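You operate a simulated robot arm through the tools that you are given. There is no shell and no other tool.

You run a simulated robot arm. Do the job below in one go: nothing can be reset, and whatever is moved stays where it is left.

JOB
Shut and lock both valves of tank 33.
Fine: both outlets are capped; leave the caps on.

It is judged by the outcome, as a careful person would: the job done as asked, and still so three seconds after it is handed in. It fails if anything else is knocked over, pushed out of place, dropped, spilled or broken. A push-on lid holds only when it is set on centred and level and pressed home; a screw cap is set on level and turned clockwise until tight.

ROBOT AND FRAMES
A 6-joint arm with a two-finger parallel gripper, fixed in place. Base frame: the origin is on the floor under the middle of its stand, x ahead of it, y to its left, z up. Units: m, degrees, N and s.
With the tool pointing down near the work surface it reaches from about 0.26 to 0.74 m from the base axis. Its first joint turns from -66.0 to 66.0 degrees. Payload 2.45 kg.
Tool frame: the origin (TCP) lies between the finger pads and is the grasp point; the fingertips stand 0.024 m ahead of it; z points along the fingers, y is the line along which they close. The gripper opens to 0.068 m. The fingers are 0.017 m wide and 0.01 m thick; the gripper's body (0.04 by 0.07 m) begins 0.041 m behind the TCP.
Orientation is that of the tool frame in the base frame, as a unit quaternion [w, x, y, z]. With the fingers straight down and closing along the base's y, the tool's x points along the base's -x, its y along +y and its z along -z.

CONTROLS
- The arm moves only by the tool jog_arm. Its argument "series" is a list of rows, each a list of 7 numbers: the shift along the base's x, y, z in m, then the turn, a rotation vector about the base's x, y, z in degrees, then the closure in counts, from 0 (fully open) to 255 (shut). In form: [[tx, ty, tz, ax, ay, az, fingers], ...]. A call has 1 to 20 rows; each row shifts and turns the commanded pose from where the row before left it. Rows are played at 5 a second. More than 0.05 m and 8.6 degrees between two rows, or a gripper value outside its range, and nothing of the call is played. Where a pose cannot be reached the arm comes as near as it can. A force on the tool above 40 N (or 10 N above the force at the start of the call, whichever is more), or a blocked arm, ends the call early, and 0.2 s more pass. The fingers move at their own pace (about 0.108 m/s each) and stop on an object; they squeeze with about 28 N. The grip force told is the motor's: it shows also when the fingers shut on nothing. Time passes only in rows, and 0.2 s behind the last, so rows that do not move let the fingers close. The reply holds the time, the measured pose of the TCP, the force on the tool along the base axes, the opening and the grip force, in the units named above and with some noise, with the torque about the TCP (base axes, N m) and any sound that the robot's microphone picked up, and new pictures: "show" is both (left out), scene, wrist or none.
- Cameras (640 x 400 px; columns grow to the right, rows downward): "scene" is fixed at [0.1822, 0.4318, 1.4556]; the picture's right is [-0.56, -0.83, 0.00], its down [-0.53, 0.35, -0.77] and it looks along [0.64, -0.43, -0.64] (base axes); focal length 329 px, centre (320, 200). "wrist" rides on the gripper at [0.084, 0.011, -0.075] in the tool frame; the picture's right is [-0.13, 0.99, 0.00], its down [-0.60, -0.08, -0.79] and it looks along [-0.79, -0.10, 0.61] (tool axes); focal length 251 px, centre (320, 200).
- measure_at(camera, pixels): there is no depth. For up to 12 entries [column, row, z] of the newest picture of that camera ("zoom" is the newest enlarged one), the place [x, y] in the base frame at which the ray of that pixel passes the height z, good to about 0.003 m. No time passes.
- close_up(camera, box): a new picture of the part [left, top, right, bottom] of that camera's present view, enlarged. No time passes.
- hand_in(): hands the job in; it is judged then, once.

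Open the gripper and draw the arm clear of the work before you hand the job in, unless the task says otherwise.

The tools are called after ">>>" by a JSON object that holds its "name" and its "arguments". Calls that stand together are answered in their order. jog_arm: Moves the arm, as the interface text tells. Its arguments: {"type":"object","properties":{"series":{"type":"array"},"show":{"type":"string","enum":["both","scene","wrist","none"]}},"required":["series"]} The other tools are called the same way: measure_at (camera, pixels) gives the place at which the rays of pixels pass given heights; close_up (camera, box) takes an enlarged picture of a part of a camera's view; hand_in () hands the job in.

At the start:

```text
time_s: 0.0
tool_pos: [0.4766, 0.1381, 1.2165]
tool_rot: [0.002, 0.0, 1.0, 0.0]
wrist_force: [0.1, 0.1, -0.7]
wrist_torque: [-0.01, 0.02, -0.01]
finger_gap: 0.0681
grasp_force: 0.0
```

scene: 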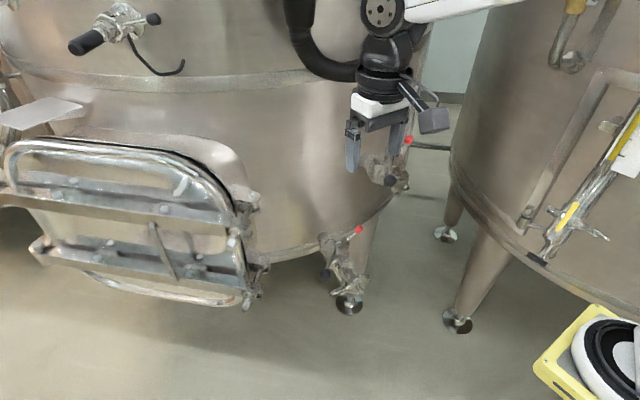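
wrist: 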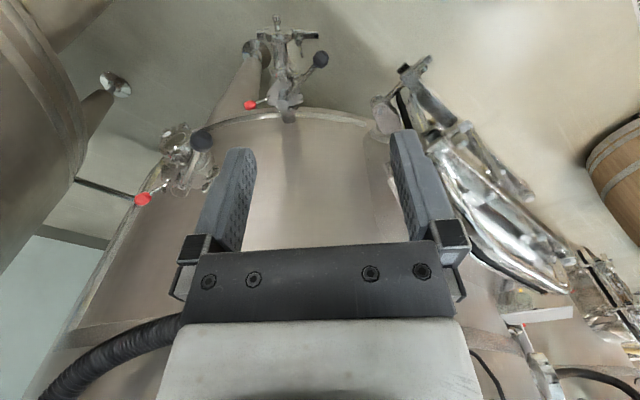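

The scene shows a tank with two valve assemblies: red knobs near (408,140) and (358,230) in the scene picture, and (143,198) and (250,105) in the wrist picture. I take enlarged pictures of them before moving.

>>> {"name": "close_up", "arguments": {"camera": "scene", "box": [300, 120, 460, 320]}}

>>> {"name": "close_up", "arguments": {"camera": "wrist", "box": [200, 0, 360, 130]}}

>>> {"name": "close_up", "arguments": {"camera": "wrist", "box": [100, 100, 260, 230]}}

>>> {"name": "close_up", "arguments": {"camera": "scene", "box": [0, 0, 320, 200]}}

>>> {"name": "close_up", "arguments": {"camera": "scene", "box": [440, 0, 640, 200]}}

```text
2.00 times, centred on (380, 220) of scene
```

zoom: 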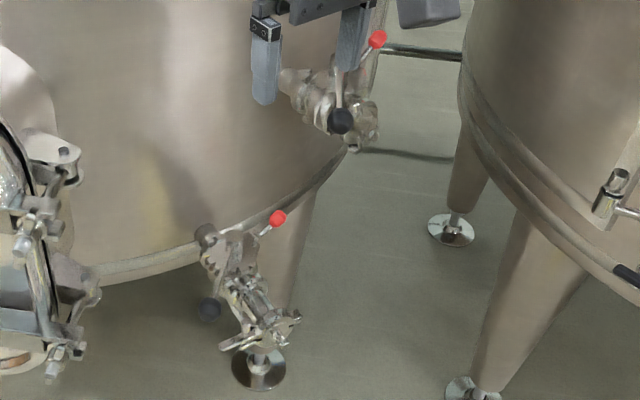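

```text
3.08 times, centred on (280, 65) of wrist
```

zoom: 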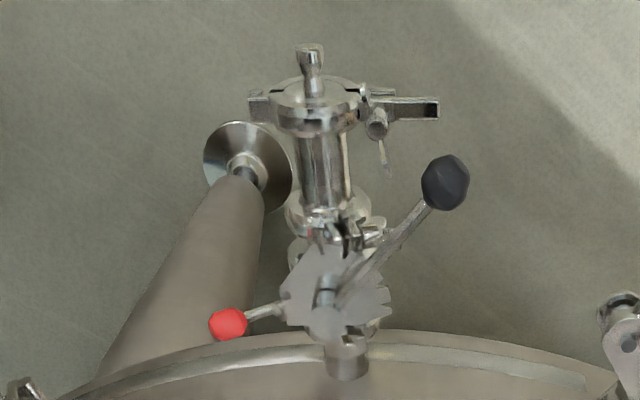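

```text
3.08 times, centred on (180, 165) of wrist
```

zoom: 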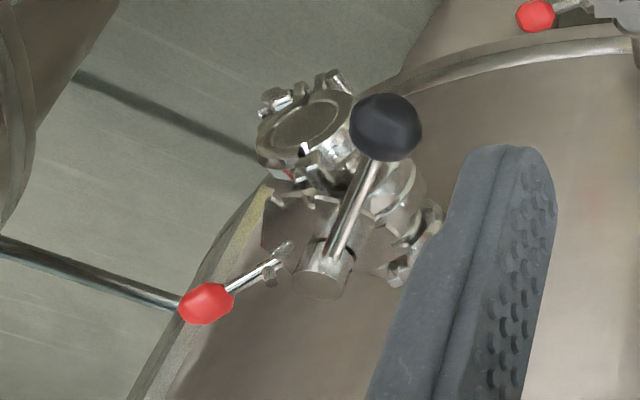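

```text
2.00 times, centred on (160, 100) of scene
```

zoom: 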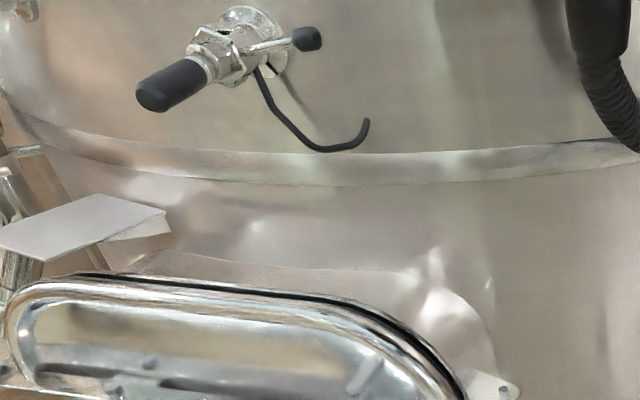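

```text
2.00 times, centred on (540, 100) of scene
```

zoom: 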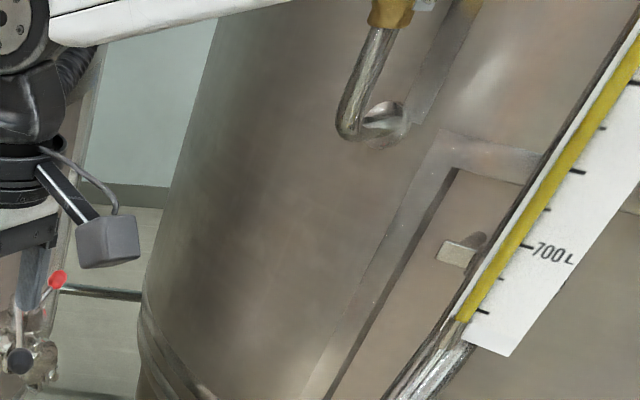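

Rough triangulation puts V2's red knob near (0.70,-0.05,0.76) and V1's near (0.73,-0.24,0.99). Before touching anything I move sideways to -y, which keeps clear of the tank, for a second viewpoint.

>>> {"name": "jog_arm", "arguments": {"series": [[0, -0.04, 0, 0, 0, 0, 0], [0, -0.04, 0, 0, 0, 0, 0], [0, -0.04, 0, 0, 0, 0, 0], [0, -0.04, 0, 0, 0, 0, 0], [0, -0.04, 0, 0, 0, 0, 0], [0, -0.03, 0, 0, 0, 0, 0]]}}

```text
time_s: 1.4
tool_pos: [0.4755, -0.0921, 1.2155]
tool_rot: [0.0, 0.001, 1.0, 0.0]
wrist_force: [0.3, -0.1, -0.2]
wrist_torque: [0.01, 0.04, -0.02]
finger_gap: 0.068
grasp_force: 0.1
```

scene: 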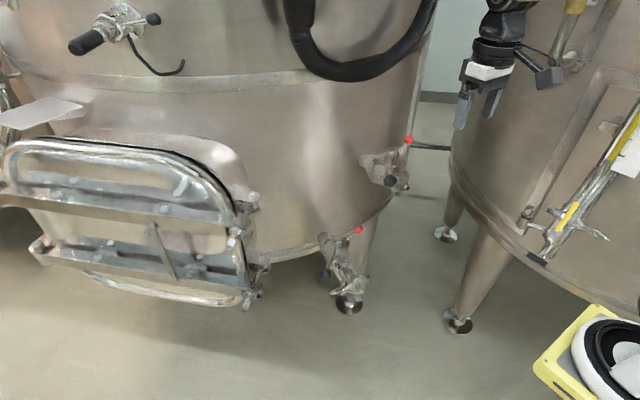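
wrist: 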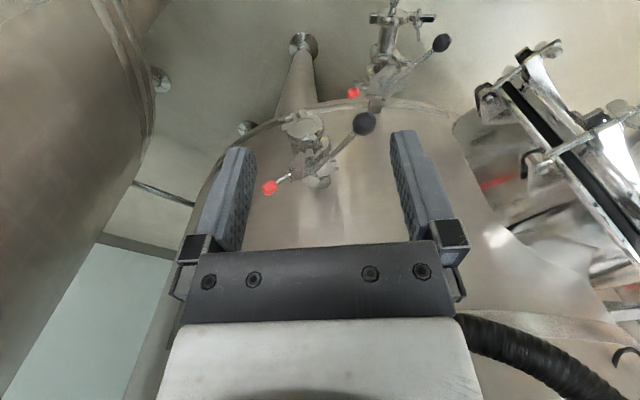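

The new viewpoint shows V1 (red at (269,187), black at (365,124)) and V2 (red at (353,92), black at (441,43)) in the wrist picture. I enlarge both and the scene views for detail.

>>> {"name": "close_up", "arguments": {"camera": "wrist", "box": [250, 100, 390, 200]}}

>>> {"name": "close_up", "arguments": {"camera": "wrist", "box": [330, 0, 470, 110]}}

>>> {"name": "close_up", "arguments": {"camera": "scene", "box": [340, 120, 430, 210]}}

>>> {"name": "close_up", "arguments": {"camera": "scene", "box": [300, 215, 400, 315]}}

>>> {"name": "close_up", "arguments": {"camera": "wrist", "box": [460, 80, 640, 400]}}

```text
4.00 times, centred on (320, 150) of wrist
```

zoom: 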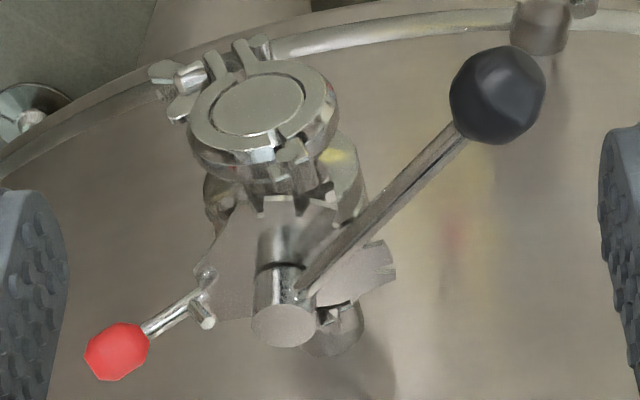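

```text
3.64 times, centred on (400, 55) of wrist
```

zoom: 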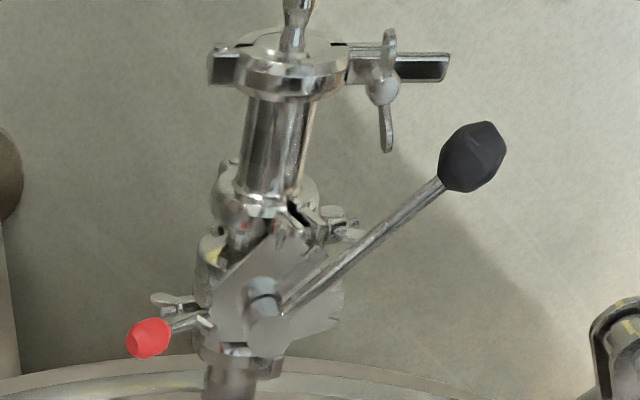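

```text
4.44 times, centred on (385, 165) of scene
```

zoom: 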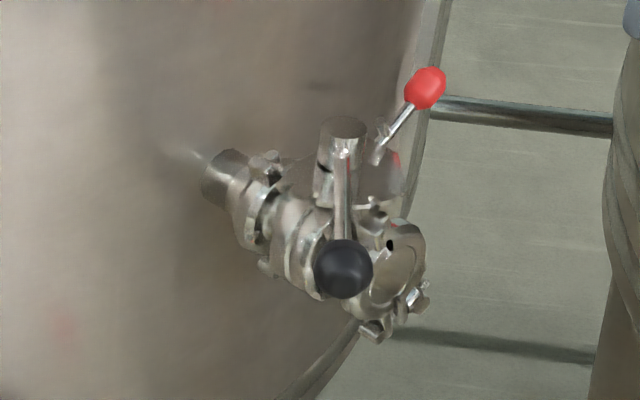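

```text
4.00 times, centred on (350, 265) of scene
```

zoom: 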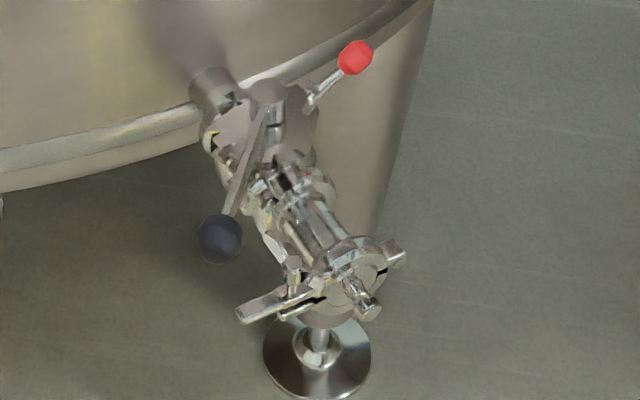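

```text
1.25 times, centred on (550, 240) of wrist
```

zoom: 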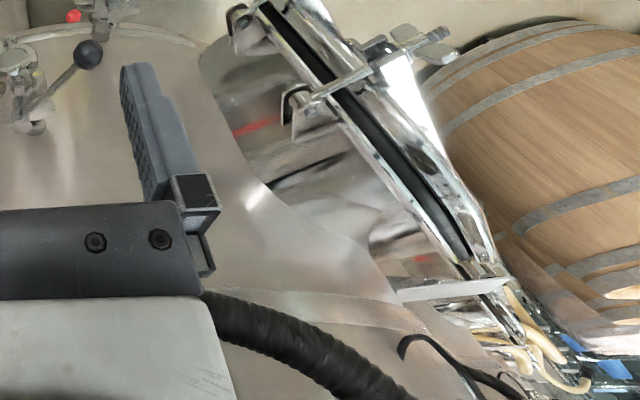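

Both pictures now give usable parallax. I measure the rays of the red knobs, black knobs and stem tops at trial heights in both cameras to triangulate them.

>>> {"name": "measure_at", "arguments": {"camera": "scene", "pixels": [[408.5, 140.5, 0.9], [408.5, 140.5, 1.0], [390.2, 180.3, 0.9], [390.2, 180.3, 1.0], [390.6, 149.2, 0.9], [390.6, 149.2, 1.0], [358.75, 229.25, 0.7], [358.75, 229.25, 0.8], [325, 274.5, 0.7], [325, 274.5, 0.8], [337, 238, 0.7], [337, 238, 0.8]]}}

>>> {"name": "measure_at", "arguments": {"camera": "wrist", "pixels": [[269, 187, 0.9], [269, 187, 1.0], [364.3, 123.8, 0.9], [364.3, 123.8, 1.0], [310.8, 181, 0.9], [310.8, 181, 1.0], [352.7, 92.9, 0.7], [352.7, 92.9, 0.8], [441.8, 42.9, 0.7], [441.8, 42.9, 0.8], [386.3, 90.7, 0.7], [386.3, 90.7, 0.8]]}}

```text
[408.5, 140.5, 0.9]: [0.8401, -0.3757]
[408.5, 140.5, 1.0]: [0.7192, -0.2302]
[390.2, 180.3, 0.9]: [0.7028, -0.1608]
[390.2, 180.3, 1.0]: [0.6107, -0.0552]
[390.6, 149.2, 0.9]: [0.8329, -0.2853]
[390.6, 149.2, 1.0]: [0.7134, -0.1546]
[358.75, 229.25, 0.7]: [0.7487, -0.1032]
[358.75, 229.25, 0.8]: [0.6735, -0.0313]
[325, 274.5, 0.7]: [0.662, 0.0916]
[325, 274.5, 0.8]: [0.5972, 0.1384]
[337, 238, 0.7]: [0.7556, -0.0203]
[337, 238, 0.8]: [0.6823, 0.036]
```

```text
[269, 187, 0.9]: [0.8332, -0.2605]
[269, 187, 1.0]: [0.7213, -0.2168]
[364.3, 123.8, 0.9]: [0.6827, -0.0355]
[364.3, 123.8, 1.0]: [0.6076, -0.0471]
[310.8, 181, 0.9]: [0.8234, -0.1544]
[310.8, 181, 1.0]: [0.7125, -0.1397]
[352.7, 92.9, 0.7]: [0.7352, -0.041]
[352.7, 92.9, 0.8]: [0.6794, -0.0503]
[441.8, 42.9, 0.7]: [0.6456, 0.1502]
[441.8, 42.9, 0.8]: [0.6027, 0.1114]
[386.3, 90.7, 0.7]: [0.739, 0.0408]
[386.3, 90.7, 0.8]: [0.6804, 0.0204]
```

The handles lie horizontally about 0.13 m from vertical stems: V1's stem is at about (0.698,-0.138) and V2's at about (0.697,0.025). Next I locate the outlets and tank stubs to get the pipe directions.

>>> {"name": "measure_at", "arguments": {"camera": "scene", "pixels": [[401.9, 183, 0.9], [401.9, 183, 1.0], [358.75, 286, 0.7], [358.75, 286, 0.8], [369, 162, 0.9], [369, 162, 1.0], [323, 223, 0.7], [323, 223, 0.8]]}}

>>> {"name": "measure_at", "arguments": {"camera": "wrist", "pixels": [[305.5, 126, 0.9], [305.5, 126, 1.0], [391.8, 15.2, 0.7], [391.8, 15.2, 0.8], [324, 183, 0.9], [324, 183, 1.0], [375, 107, 0.7], [375, 107, 0.8]]}}

>>> {"name": "close_up", "arguments": {"camera": "scene", "box": [360, 125, 420, 165]}}

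>>> {"name": "close_up", "arguments": {"camera": "scene", "box": [310, 215, 370, 265]}}

```text
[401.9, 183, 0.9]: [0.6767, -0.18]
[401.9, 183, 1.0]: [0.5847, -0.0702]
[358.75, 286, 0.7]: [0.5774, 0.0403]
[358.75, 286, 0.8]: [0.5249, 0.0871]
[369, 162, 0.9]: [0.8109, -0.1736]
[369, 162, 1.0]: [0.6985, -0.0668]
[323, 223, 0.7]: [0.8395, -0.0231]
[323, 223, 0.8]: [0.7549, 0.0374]
```

```text
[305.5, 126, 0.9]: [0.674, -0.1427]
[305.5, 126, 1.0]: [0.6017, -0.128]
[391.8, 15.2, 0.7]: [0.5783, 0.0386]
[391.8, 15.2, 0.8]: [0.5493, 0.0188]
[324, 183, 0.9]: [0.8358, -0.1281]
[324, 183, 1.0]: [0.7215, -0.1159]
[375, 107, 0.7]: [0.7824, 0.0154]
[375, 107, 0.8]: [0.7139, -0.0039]
```

```text
10.00 times, centred on (390, 145) of scene
```

zoom: 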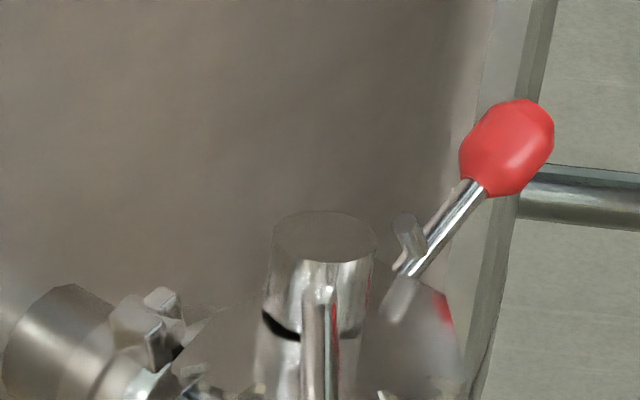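

```text
8.00 times, centred on (340, 240) of scene
```

zoom: 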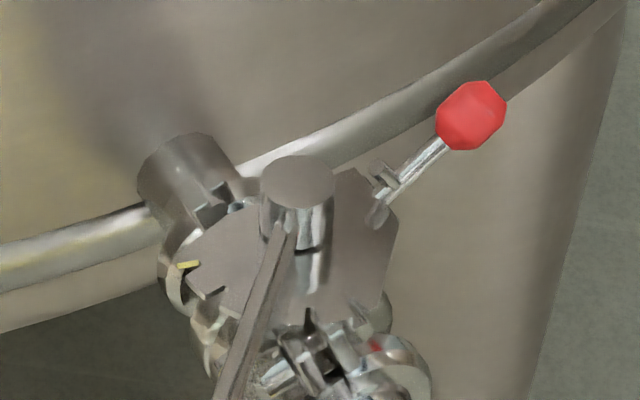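

Both pipes run roughly along -x toward the robot and both handles stand about 45° off the pipe (half open), with each red latch at the -y side of its notched plate. I move in a little above V1 for a closer look.

>>> {"name": "jog_arm", "arguments": {"series": [[0.02, -0.018, -0.035, 0, 0, 0, 0], [0.02, -0.02, -0.035, 0, 0, 0, 0], [0.025, -0.02, -0.035, 0, 0, 0, 0], [0, 0, 0, 0, 0, 0, 0]], "show": "both"}}

```text
time_s: 2.4
tool_pos: [0.5417, -0.1494, 1.1111]
tool_rot: [0.002, 0.0, 1.0, 0.0]
wrist_force: [0.1, 0.8, 0.7]
wrist_torque: [0.0, 0.01, -0.01]
finger_gap: 0.068
grasp_force: 0.1
```

scene: 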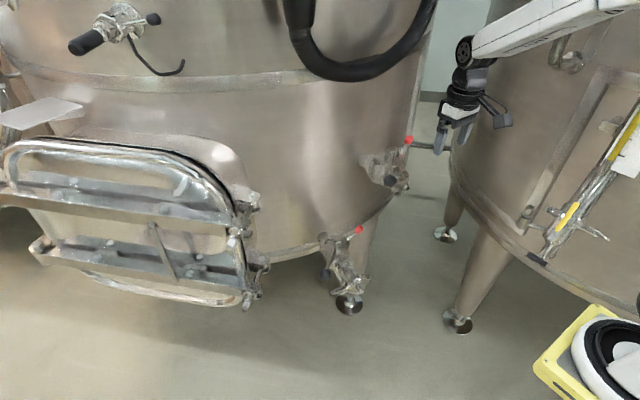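
wrist: 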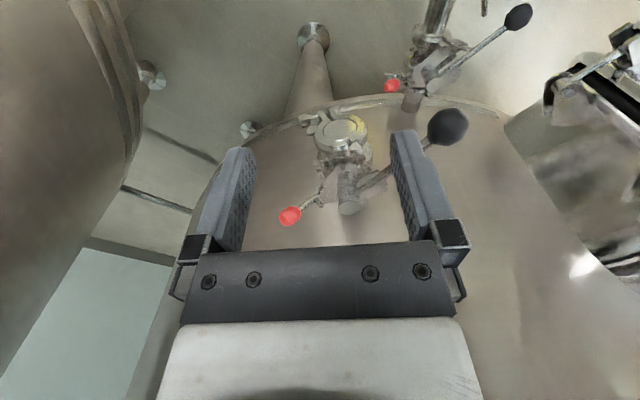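

The wrist view now shows V1's plate between the fingers around (340,190). I enlarge it and V2.

>>> {"name": "close_up", "arguments": {"camera": "wrist", "box": [260, 100, 420, 230]}}

>>> {"name": "close_up", "arguments": {"camera": "wrist", "box": [360, 0, 540, 120]}}

>>> {"name": "close_up", "arguments": {"camera": "wrist", "box": [275, 150, 355, 230]}}

```text
3.08 times, centred on (340, 165) of wrist
```

zoom: 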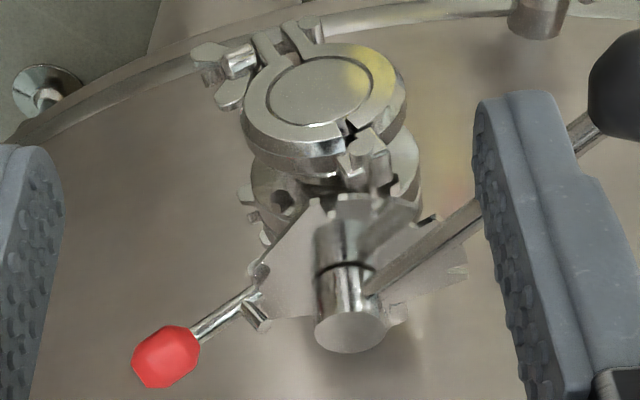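

```text
3.33 times, centred on (450, 60) of wrist
```

zoom: 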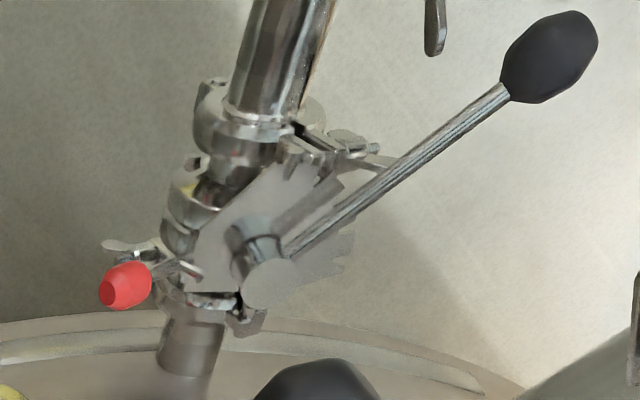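

```text
5.00 times, centred on (315, 190) of wrist
```

zoom: 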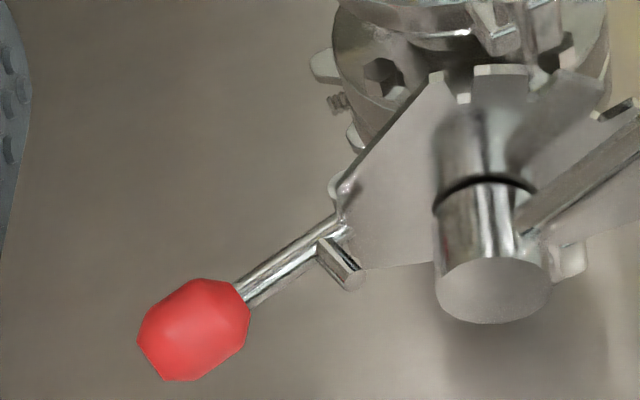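

V1's plate has notches along its handle side (from toward the cap round to +y), and the red rod with a short pin sits at the -y corner. I swing the tool around to view the red latch from the -y side, keeping the tips above 1.06 m.

>>> {"name": "jog_arm", "arguments": {"series": [[0.0, -0.03, 0, 0, 0, 7.5, 0], [0.0, -0.03, 0, 0, 0, 7.5, 0], [0.0, -0.03, 0, 0, 0, 7.5, 0], [0.01, -0.02, 0, 0, 0, 7.5, 0], [0.015, -0.012, 0, 0, 0, 7.5, 0], [0.015, -0.01, -0.005, 0, 0, 7.5, 0], [0.015, 0, -0.01, 0, 0, 7.5, 0], [0.02, 0, -0.01, 0, 0, 7.5, 0], [0, 0, 0, 0, 0, 0, 0]]}}

```text
time_s: 4.4
tool_pos: [0.6167, -0.2818, 1.0869]
tool_rot: [0.0, -0.501, 0.866, 0.0]
wrist_force: [0.5, 0.6, -0.6]
wrist_torque: [0.01, 0.01, -0.01]
finger_gap: 0.0683
grasp_force: 0.0
```

scene: 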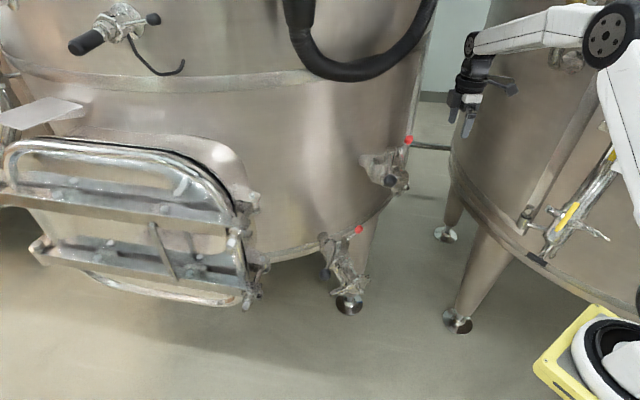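
wrist: 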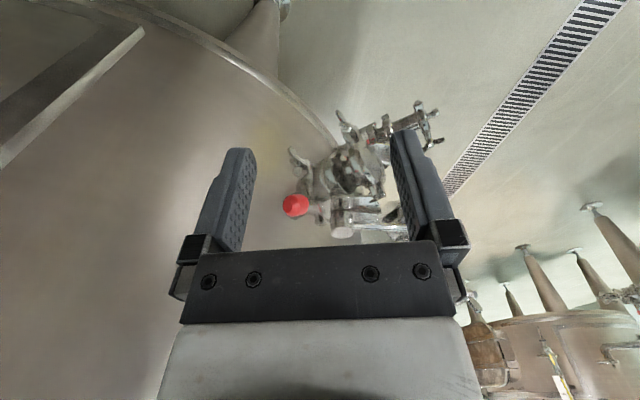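

The view from the -y side shows the red knob at (295,206) and the plate/stem at (345,215). I enlarge it.

>>> {"name": "close_up", "arguments": {"camera": "wrist", "box": [265, 130, 425, 250]}}

>>> {"name": "close_up", "arguments": {"camera": "wrist", "box": [275, 170, 355, 240]}}

>>> {"name": "close_up", "arguments": {"camera": "wrist", "box": [320, 180, 410, 250]}}

```text
3.33 times, centred on (345, 190) of wrist
```

zoom: 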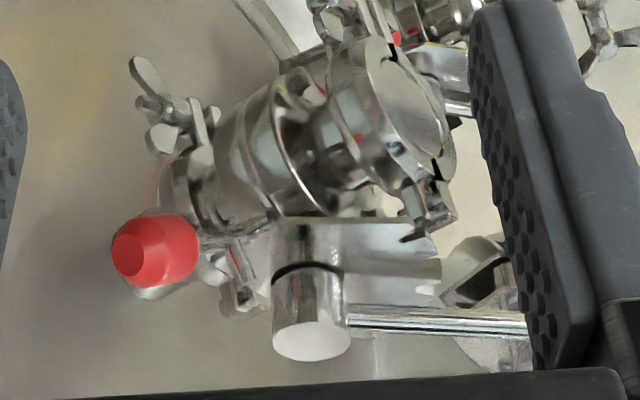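

```text
5.71 times, centred on (315, 205) of wrist
```

zoom: 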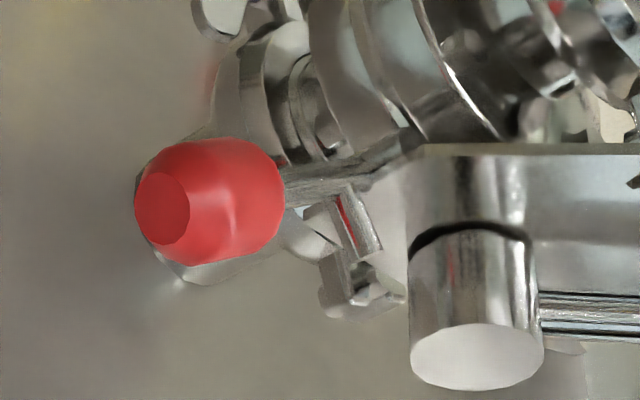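

```text
5.71 times, centred on (365, 215) of wrist
```

zoom: 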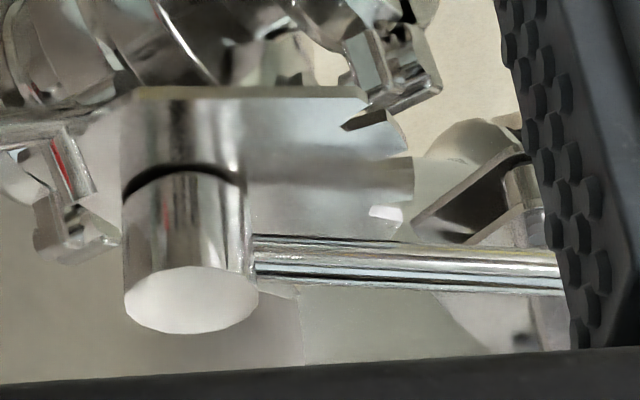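

The red rod on V1 is tilted up outward (knob about (0.703,-0.206,1.018), rod foot about (0.695,-0.168,0.99)) with a short peg. Before acting I want to check the tank's number, so I rise and swing to +y to look at the plate seen at (35,110) in the scene.

>>> {"name": "jog_arm", "arguments": {"series": [[-0.02, 0, 0.045, 0, 0, 0, 0], [-0.02, 0, 0.045, 0, 0, 0, 0], [-0.02, 0.02, 0.04, 0, 0, 0, 0], [-0.02, 0.045, 0.01, 0, 0, 0, 0], [-0.02, 0.045, 0, 0, 0, 0, 0], [-0.02, 0.045, 0, 0, 0, 0, 0], [-0.02, 0.045, 0, 0, 0, 0, 0], [-0.02, 0.045, 0, 0, 0, 0, 0], [0, 0.045, 0, 0, 0, 0, 0], [0, 0.045, 0, 0, 0, 0, 0], [0, 0.04, 0, 0, 0, 0, 0], [0, 0, 0, 0, 0, 0, 0]]}}

```text
refused: row 4 steps farther than a row can; nothing moved
```

Row 4's diagonal exceeded 0.05 m, so I resend the same path with shorter steps.

>>> {"name": "jog_arm", "arguments": {"series": [[-0.015, 0, 0.04, 0, 0, 0, 0], [-0.015, 0, 0.04, 0, 0, 0, 0], [-0.015, 0.015, 0.04, 0, 0, 0, 0], [-0.015, 0.04, 0.01, 0, 0, 0, 0], [-0.015, 0.04, 0, 0, 0, 0, 0], [-0.015, 0.04, 0, 0, 0, 0, 0], [-0.015, 0.04, 0, 0, 0, 0, 0], [-0.015, 0.04, 0, 0, 0, 0, 0], [-0.015, 0.04, 0, 0, 0, 0, 0], [-0.015, 0.04, 0, 0, 0, 0, 0], [0, 0.045, 0, 0, 0, 0, 0], [0, 0.045, 0, 0, 0, 0, 0], [0, 0, 0, 0, 0, 0, 0]]}}

```text
time_s: 7.2
tool_pos: [0.4673, 0.1047, 1.2167]
tool_rot: [0.001, -0.5, 0.866, 0.0]
wrist_force: [-0.4, 0.6, -0.2]
wrist_torque: [0.0, 0.03, -0.03]
finger_gap: 0.0681
grasp_force: 0.1
```

scene: 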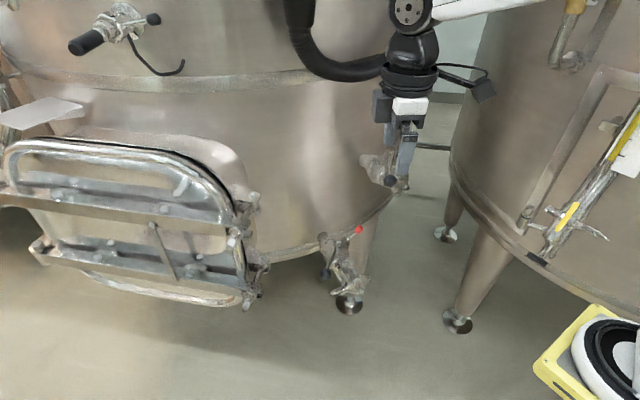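
wrist: 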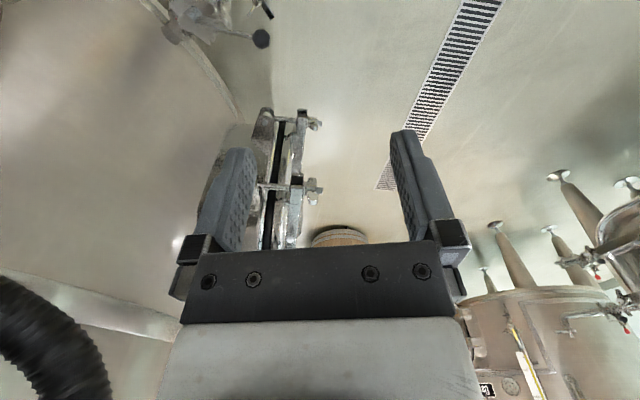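

A further tank in the background at (530,340) carries a dark label near (487,390). I enlarge that area, as well as the door area on the near tank.

>>> {"name": "close_up", "arguments": {"camera": "wrist", "box": [450, 340, 550, 400]}}

>>> {"name": "close_up", "arguments": {"camera": "wrist", "box": [540, 200, 640, 340]}}

>>> {"name": "close_up", "arguments": {"camera": "scene", "box": [0, 50, 120, 150]}}

```text
6.40 times, centred on (500, 370) of wrist
```

zoom: 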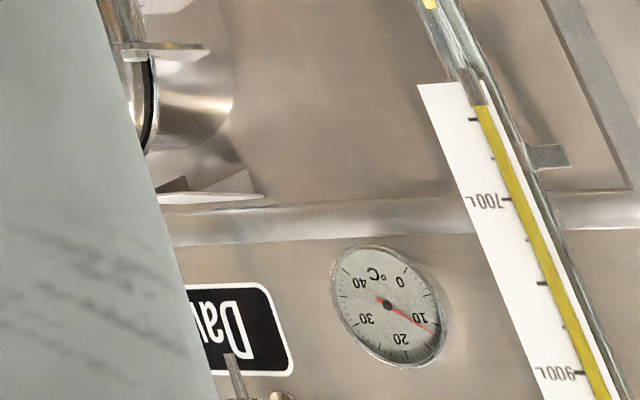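

```text
2.86 times, centred on (590, 270) of wrist
```

zoom: 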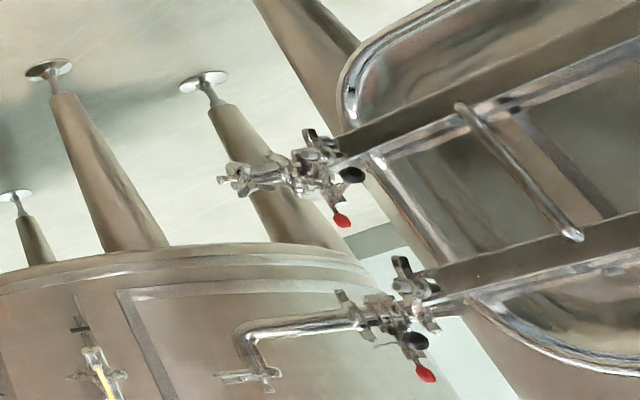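

```text
4.00 times, centred on (60, 100) of scene
```

zoom: 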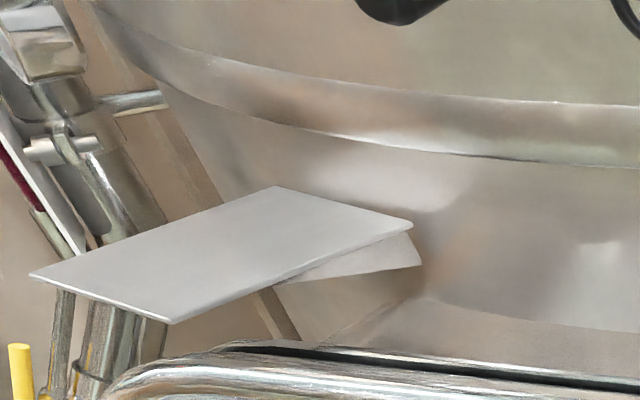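

The background tank shows the same type of valve with red and black knobs side by side, and a nameplate 'Da…' but no number yet. I turn back to face our tank and tilt the camera upward to search for its number.

>>> {"name": "jog_arm", "arguments": {"series": [[0, 0, 0, 0, 0, -8, 0], [0, 0, 0, 0, 0, -8, 0], [0, 0, 0, 0, 0, -8, 0], [0, 0, 0, 0, 0, -8, 0], [0, 0, 0, 0, 0, -8, 0], [0, 0, 0, 0, -8, 0, 0], [0, 0, 0, 0, -8, 0, 0], [0, 0, 0, 0, -8, 0, 0], [0, 0, 0, 0, -8, 0, 0], [0, 0, 0, 0, -8, 0, 0], [0, 0, 0, 0, -8, 0, 0], [0, 0, 0, 0, 0, 0, 0]]}}

```text
time_s: 9.8
tool_pos: [0.4659, 0.1033, 1.2162]
tool_rot: [0.402, -0.159, 0.899, -0.07]
wrist_force: [-0.2, -0.4, 0.1]
wrist_torque: [-0.03, 0.0, -0.04]
finger_gap: 0.068
grasp_force: 0.1
```

scene: 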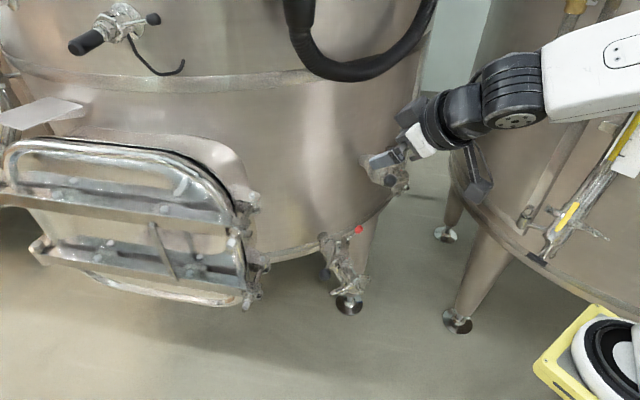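
wrist: 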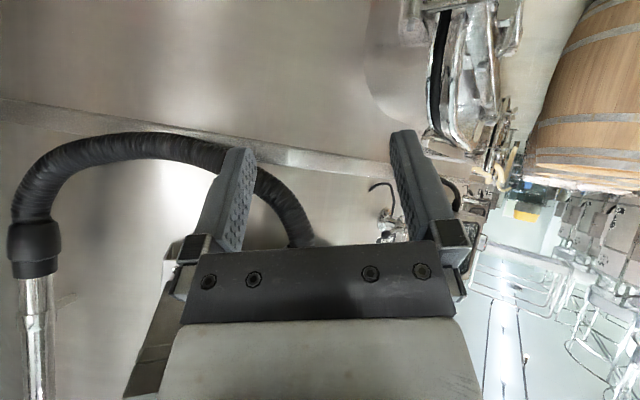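

The wall shows a hose and the ring, no number; something darker shows at (155,330). I tilt further up.

>>> {"name": "jog_arm", "arguments": {"series": [[0, 0, 0.02, 0, -8, 0, 0], [0, 0, 0.02, 0, -8, 0, 0], [0, 0, 0.02, 0, -8, 0, 0], [0, 0, 0.02, 0, -8, 0, 0], [0, 0, 0, 0, 0, 0, 0]]}}

>>> {"name": "close_up", "arguments": {"camera": "wrist", "box": [0, 200, 320, 400]}}

```text
time_s: 11.0
tool_pos: [0.4903, 0.1182, 1.283]
tool_rot: [0.634, -0.133, 0.753, -0.112]
wrist_force: [-0.3, 1.2, -0.2]
wrist_torque: [-0.01, 0.01, -0.01]
finger_gap: 0.0681
grasp_force: 0.0
out of reach, approached as far as the arm can: row 1, 2, 3, 4
```

scene: 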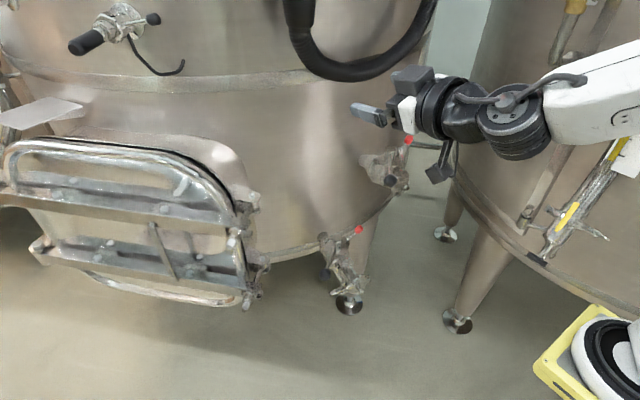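
wrist: 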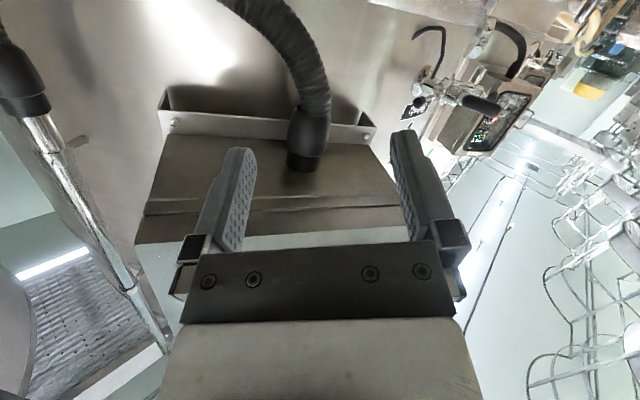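

```text
2.00 times, centred on (160, 300) of wrist
```

zoom: 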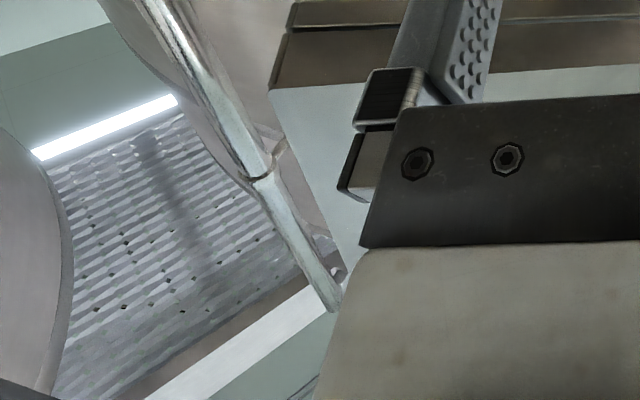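

There is a small dark label on the near tank at about (413,107), behind the sampling tap. I enlarge it.

>>> {"name": "close_up", "arguments": {"camera": "wrist", "box": [385, 80, 445, 130]}}

>>> {"name": "close_up", "arguments": {"camera": "wrist", "box": [400, 20, 560, 160]}}

```text
8.00 times, centred on (415, 105) of wrist
```

zoom: 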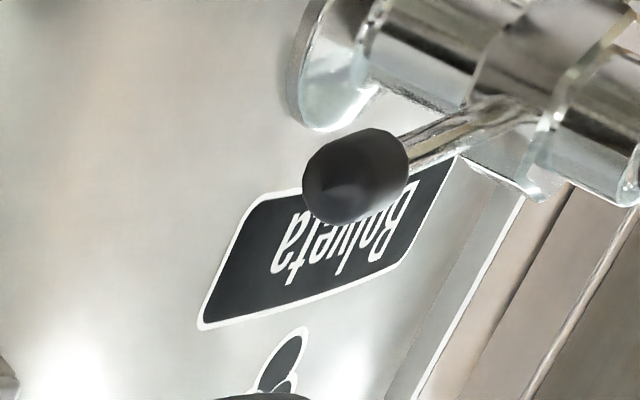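

```text
2.86 times, centred on (480, 90) of wrist
```

zoom: 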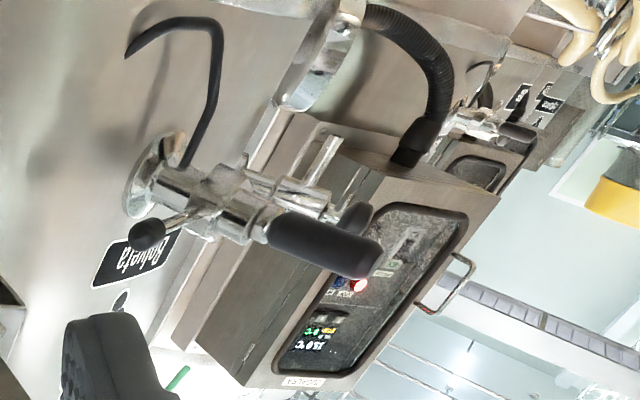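

The label reads "Bolveta" (brand) and another dark mark, maybe the number, is hidden by the fingertip just below it in the picture. I close the fingers to uncover it.

>>> {"name": "jog_arm", "arguments": {"series": [[0, 0, 0, 0, 0, 0, 255], [0, 0, 0, 0, 0, 0, 255], [0, 0, 0, 0, 0, 0, 255]], "show": "wrist"}}

>>> {"name": "close_up", "arguments": {"camera": "wrist", "box": [370, 90, 450, 160]}}

```text
time_s: 11.8
tool_pos: [0.4905, 0.118, 1.284]
tool_rot: [0.634, -0.134, 0.754, -0.111]
wrist_force: [-0.1, -0.1, 0.8]
wrist_torque: [0.0, -0.04, 0.01]
finger_gap: 0.0
grasp_force: 23.9
```

wrist: 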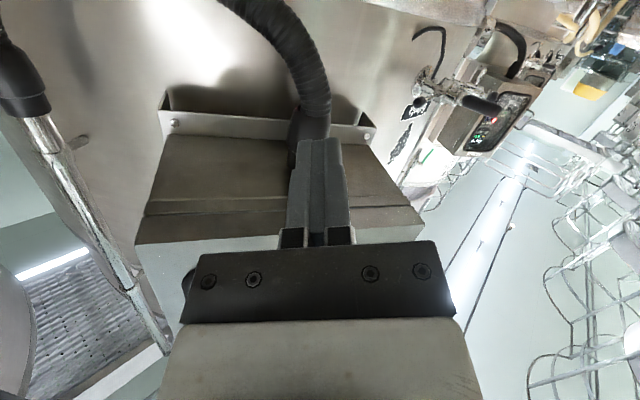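

```text
5.71 times, centred on (410, 125) of wrist
```

zoom: 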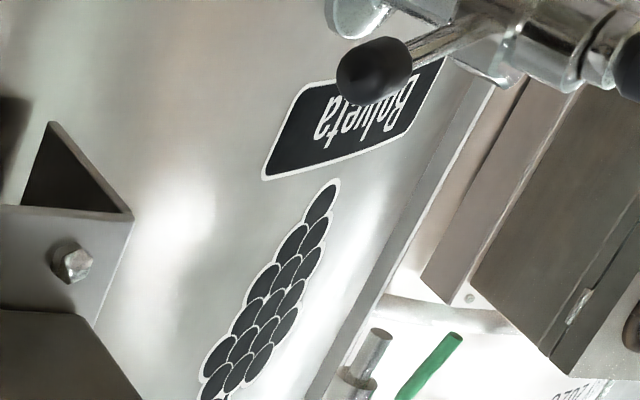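

That is a brand name and a grape logo. The control box at (490,120) also has a small label, so I enlarge that.

>>> {"name": "close_up", "arguments": {"camera": "wrist", "box": [440, 80, 540, 170]}}

>>> {"name": "close_up", "arguments": {"camera": "wrist", "box": [460, 130, 510, 165]}}

>>> {"name": "close_up", "arguments": {"camera": "wrist", "box": [500, 0, 640, 110]}}

```text
4.44 times, centred on (490, 125) of wrist
```

zoom: 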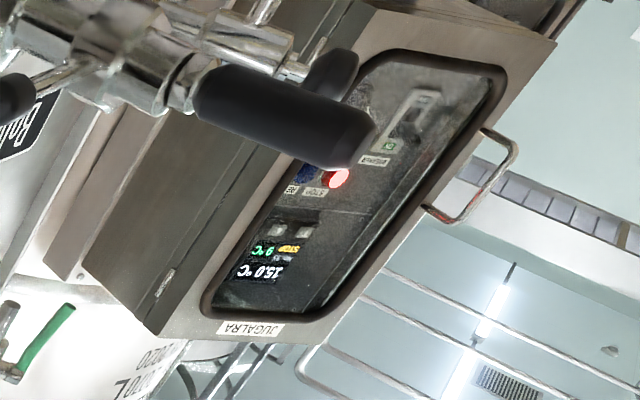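

```text
11.43 times, centred on (485, 148) of wrist
```

zoom: 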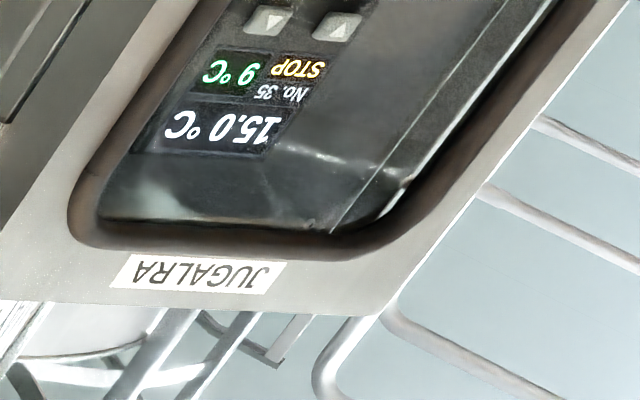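

```text
3.64 times, centred on (570, 55) of wrist
```

zoom: 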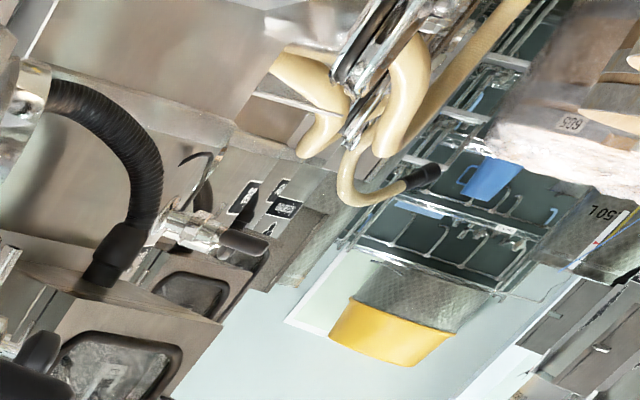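

The panel display reads something like "No. 35" on the farther control box. I enlarge that text more, and note that our near tank has its own control box straight ahead, around (270,180).

>>> {"name": "close_up", "arguments": {"camera": "wrist", "box": [472, 132, 490, 145]}}

>>> {"name": "close_up", "arguments": {"camera": "wrist", "box": [130, 130, 440, 250]}}

```text
16.00 times, centred on (481, 138) of wrist
```

zoom: 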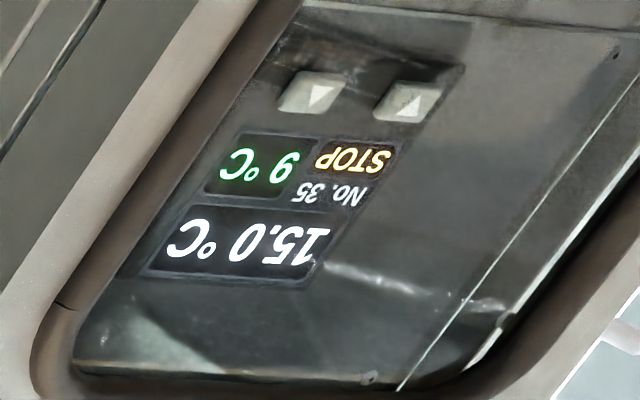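

```text
2.06 times, centred on (285, 190) of wrist
```

zoom: 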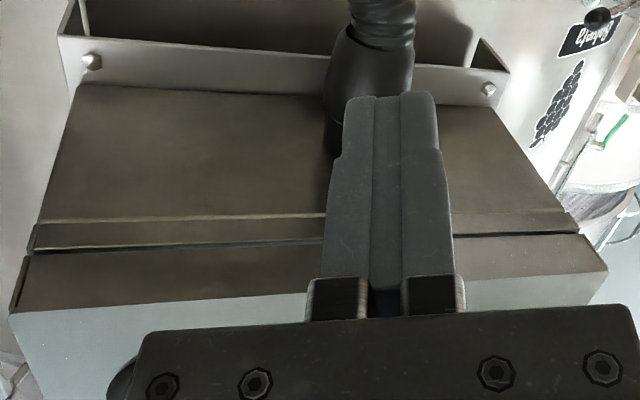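

The neighbouring box says "No. 35", so I want to read our own tank's panel, whose front face is hidden by the gripper. I back off slightly and yaw the tool toward -y so the panel moves out from behind the gripper.

>>> {"name": "jog_arm", "arguments": {"series": [[-0.04, 0, -0.02, 0, 0, 0, 255], [-0.03, 0, -0.01, 0, 0, -8, 255], [0, 0, 0, 0, 0, -8, 255], [0, 0, 0, 0, 0, -8, 255], [0, 0, 0, 0, 0, -8, 255], [0, 0, 0, 0, 0, -8, 255], [0, 0, 0, 0, 0, 0, 255]], "show": "wrist"}}

```text
time_s: 13.4
tool_pos: [0.4359, 0.1307, 1.2431]
tool_rot: [0.558, 0.133, 0.754, -0.322]
wrist_force: [0.6, -0.3, -0.2]
wrist_torque: [0.01, 0.02, 0.0]
finger_gap: 0.0001
grasp_force: 23.9
out of reach, approached as far as the arm can: row 1, 2
```

wrist: 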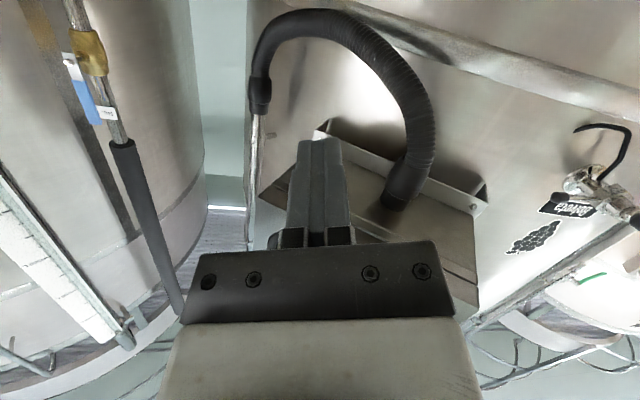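

The panel's front edge just shows near (460,295), and the right-hand tank has a tag at (105,113). I enlarge both.

>>> {"name": "close_up", "arguments": {"camera": "wrist", "box": [60, 50, 140, 150]}}

>>> {"name": "close_up", "arguments": {"camera": "wrist", "box": [430, 210, 530, 330]}}

```text
4.00 times, centred on (100, 100) of wrist
```

zoom: 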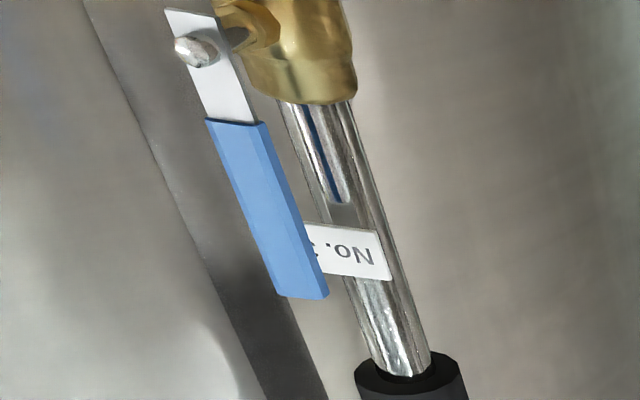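

```text
3.33 times, centred on (480, 270) of wrist
```

zoom: 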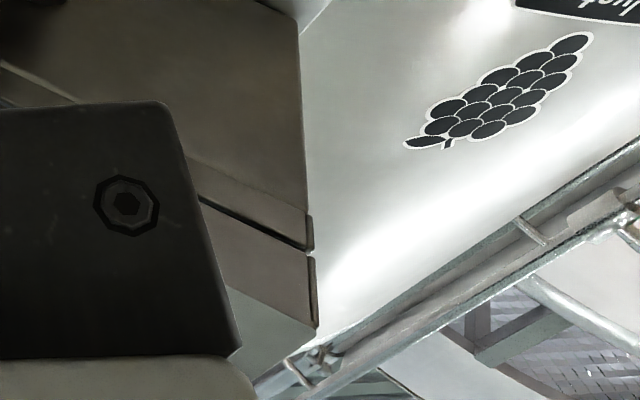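

A tag "No. 3…" on the right-hand tank's pipe is partly hidden by the blue handle. I shift toward -y to see both that tag and our panel from another angle.

>>> {"name": "jog_arm", "arguments": {"series": [[0, -0.04, 0, 0, 0, 0, 255], [0, -0.04, 0, 0, 0, 0, 255], [0, -0.04, 0, 0, 0, 0, 255], [0, -0.04, 0, 0, 0, 0, 255], [0, -0.04, 0, 0, 0, 0, 255], [0, -0.04, 0, 0, 0, 0, 255], [0, 0, 0, 0, 0, 0, 255]], "show": "wrist"}}

```text
time_s: 15.0
tool_pos: [0.4581, -0.1068, 1.2466]
tool_rot: [0.557, 0.133, 0.754, -0.321]
wrist_force: [1.3, -0.6, 0.3]
wrist_torque: [-0.02, 0.01, -0.01]
finger_gap: 0.0001
grasp_force: 23.7
out of reach, approached as far as the arm can: row 4, 5, 6
```

wrist: 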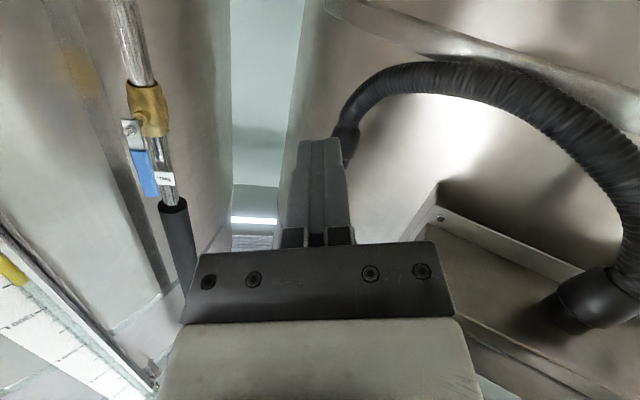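

The tag on the right-hand tank's pipe is now at about (166,180) and less hidden. I enlarge it.

>>> {"name": "close_up", "arguments": {"camera": "wrist", "box": [140, 160, 190, 200]}}

>>> {"name": "close_up", "arguments": {"camera": "wrist", "box": [440, 200, 640, 400]}}

```text
10.00 times, centred on (165, 180) of wrist
```

zoom: 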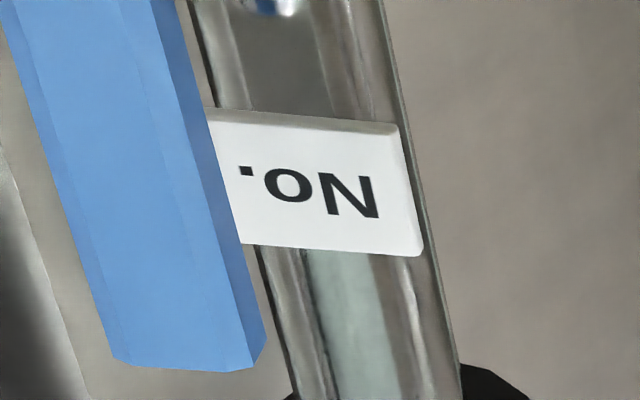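

```text
2.00 times, centred on (540, 300) of wrist
```

zoom: 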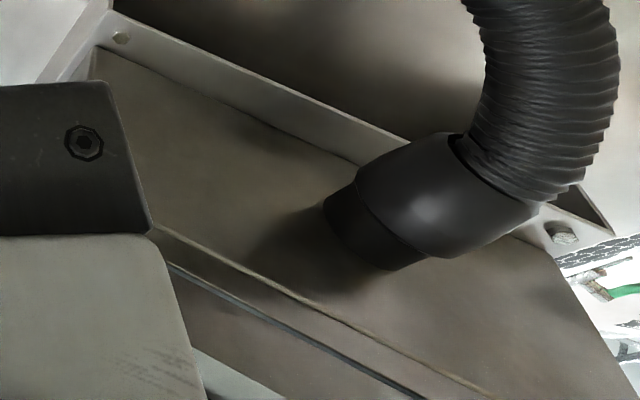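

From here the digits are more hidden; from +y they were less so. I move far to +y with the same orientation.

>>> {"name": "jog_arm", "arguments": {"series": [[-0.02, 0.045, 0, 0, 0, 0, 255], [-0.02, 0.045, 0, 0, 0, 0, 255], [0, 0.045, 0, 0, 0, 0, 255], [0, 0.045, 0, 0, 0, 0, 255], [0, 0.045, 0, 0, 0, 0, 255], [0, 0.045, 0, 0, 0, 0, 255], [0, 0.045, 0, 0, 0, 0, 255], [0, 0.045, 0, 0, 0, 0, 255], [0, 0.045, 0, 0, 0, 0, 255], [0, 0.045, 0, 0, 0, 0, 255], [0, 0, 0, 0, 0, 0, 255]], "show": "wrist"}}

```text
time_s: 17.4
tool_pos: [0.4661, 0.3333, 1.2457]
tool_rot: [0.557, 0.133, 0.754, -0.322]
wrist_force: [1.0, 0.4, 0.7]
wrist_torque: [-0.01, -0.03, -0.02]
finger_gap: 0.0001
grasp_force: 23.5
out of reach, approached as far as the arm can: row 1, 9, 10
```

wrist: 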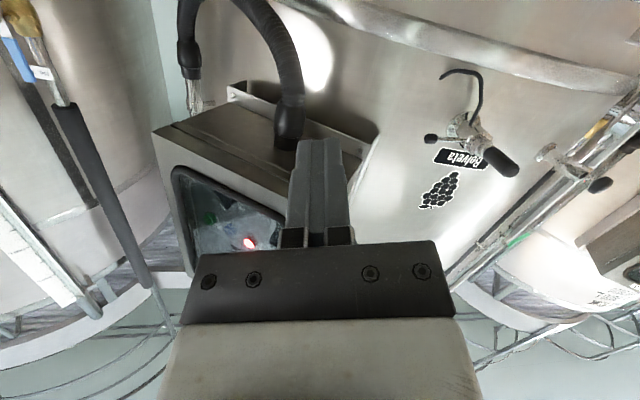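

Now our tank's panel front shows at (230,220) and the right tank's tag at (40,72). I enlarge both.

>>> {"name": "close_up", "arguments": {"camera": "wrist", "box": [20, 55, 70, 90]}}

>>> {"name": "close_up", "arguments": {"camera": "wrist", "box": [160, 150, 300, 260]}}

```text
11.43 times, centred on (45, 72) of wrist
```

zoom: 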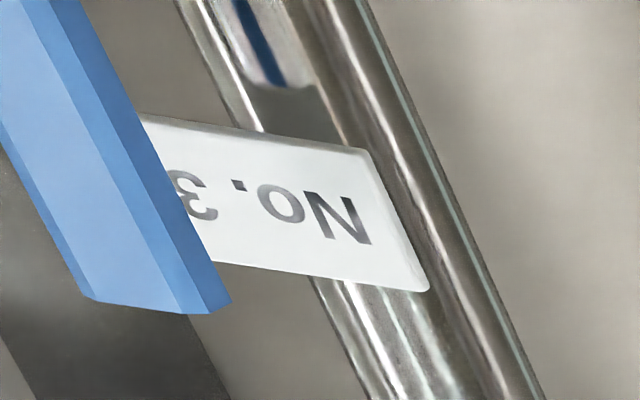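

```text
3.64 times, centred on (230, 205) of wrist
```

zoom: 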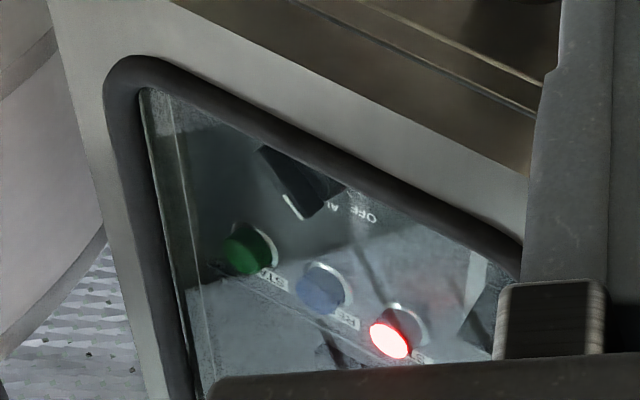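

The panel's display sits further up, still behind the gripper. I yaw the tool toward +y so the panel moves to the left, clear of the gripper.

>>> {"name": "jog_arm", "arguments": {"series": [[0, 0, 0, 0, 0, 8, 255], [0, 0, 0, 0, 0, 8, 255], [0, 0, 0, 0, 0, 8, 255], [0, 0, 0, 0, 0, 0, 255]], "show": "wrist"}}

>>> {"name": "close_up", "arguments": {"camera": "wrist", "box": [0, 130, 200, 330]}}

```text
time_s: 18.4
tool_pos: [0.4686, 0.3324, 1.2464]
tool_rot: [0.612, -0.028, 0.765, -0.198]
wrist_force: [-0.5, 0.4, 0.3]
wrist_torque: [-0.02, -0.01, -0.01]
finger_gap: 0.0003
grasp_force: 23.7
out of reach, approached as far as the arm can: row 1
```

wrist: 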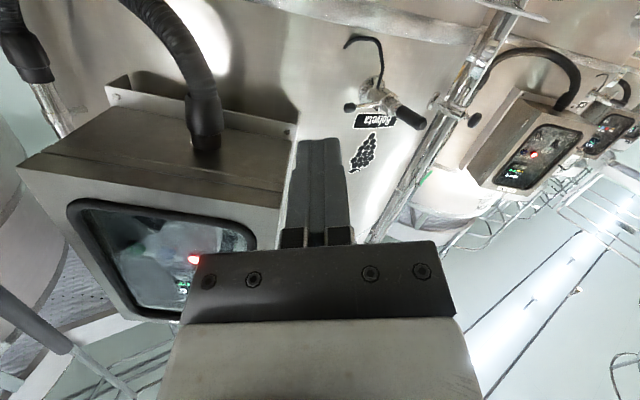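

```text
2.00 times, centred on (100, 230) of wrist
```

zoom: 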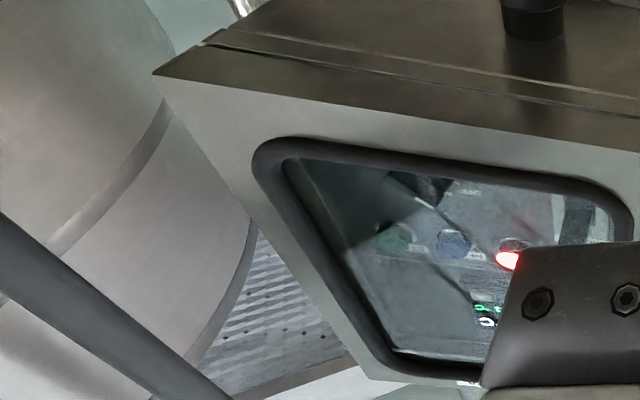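

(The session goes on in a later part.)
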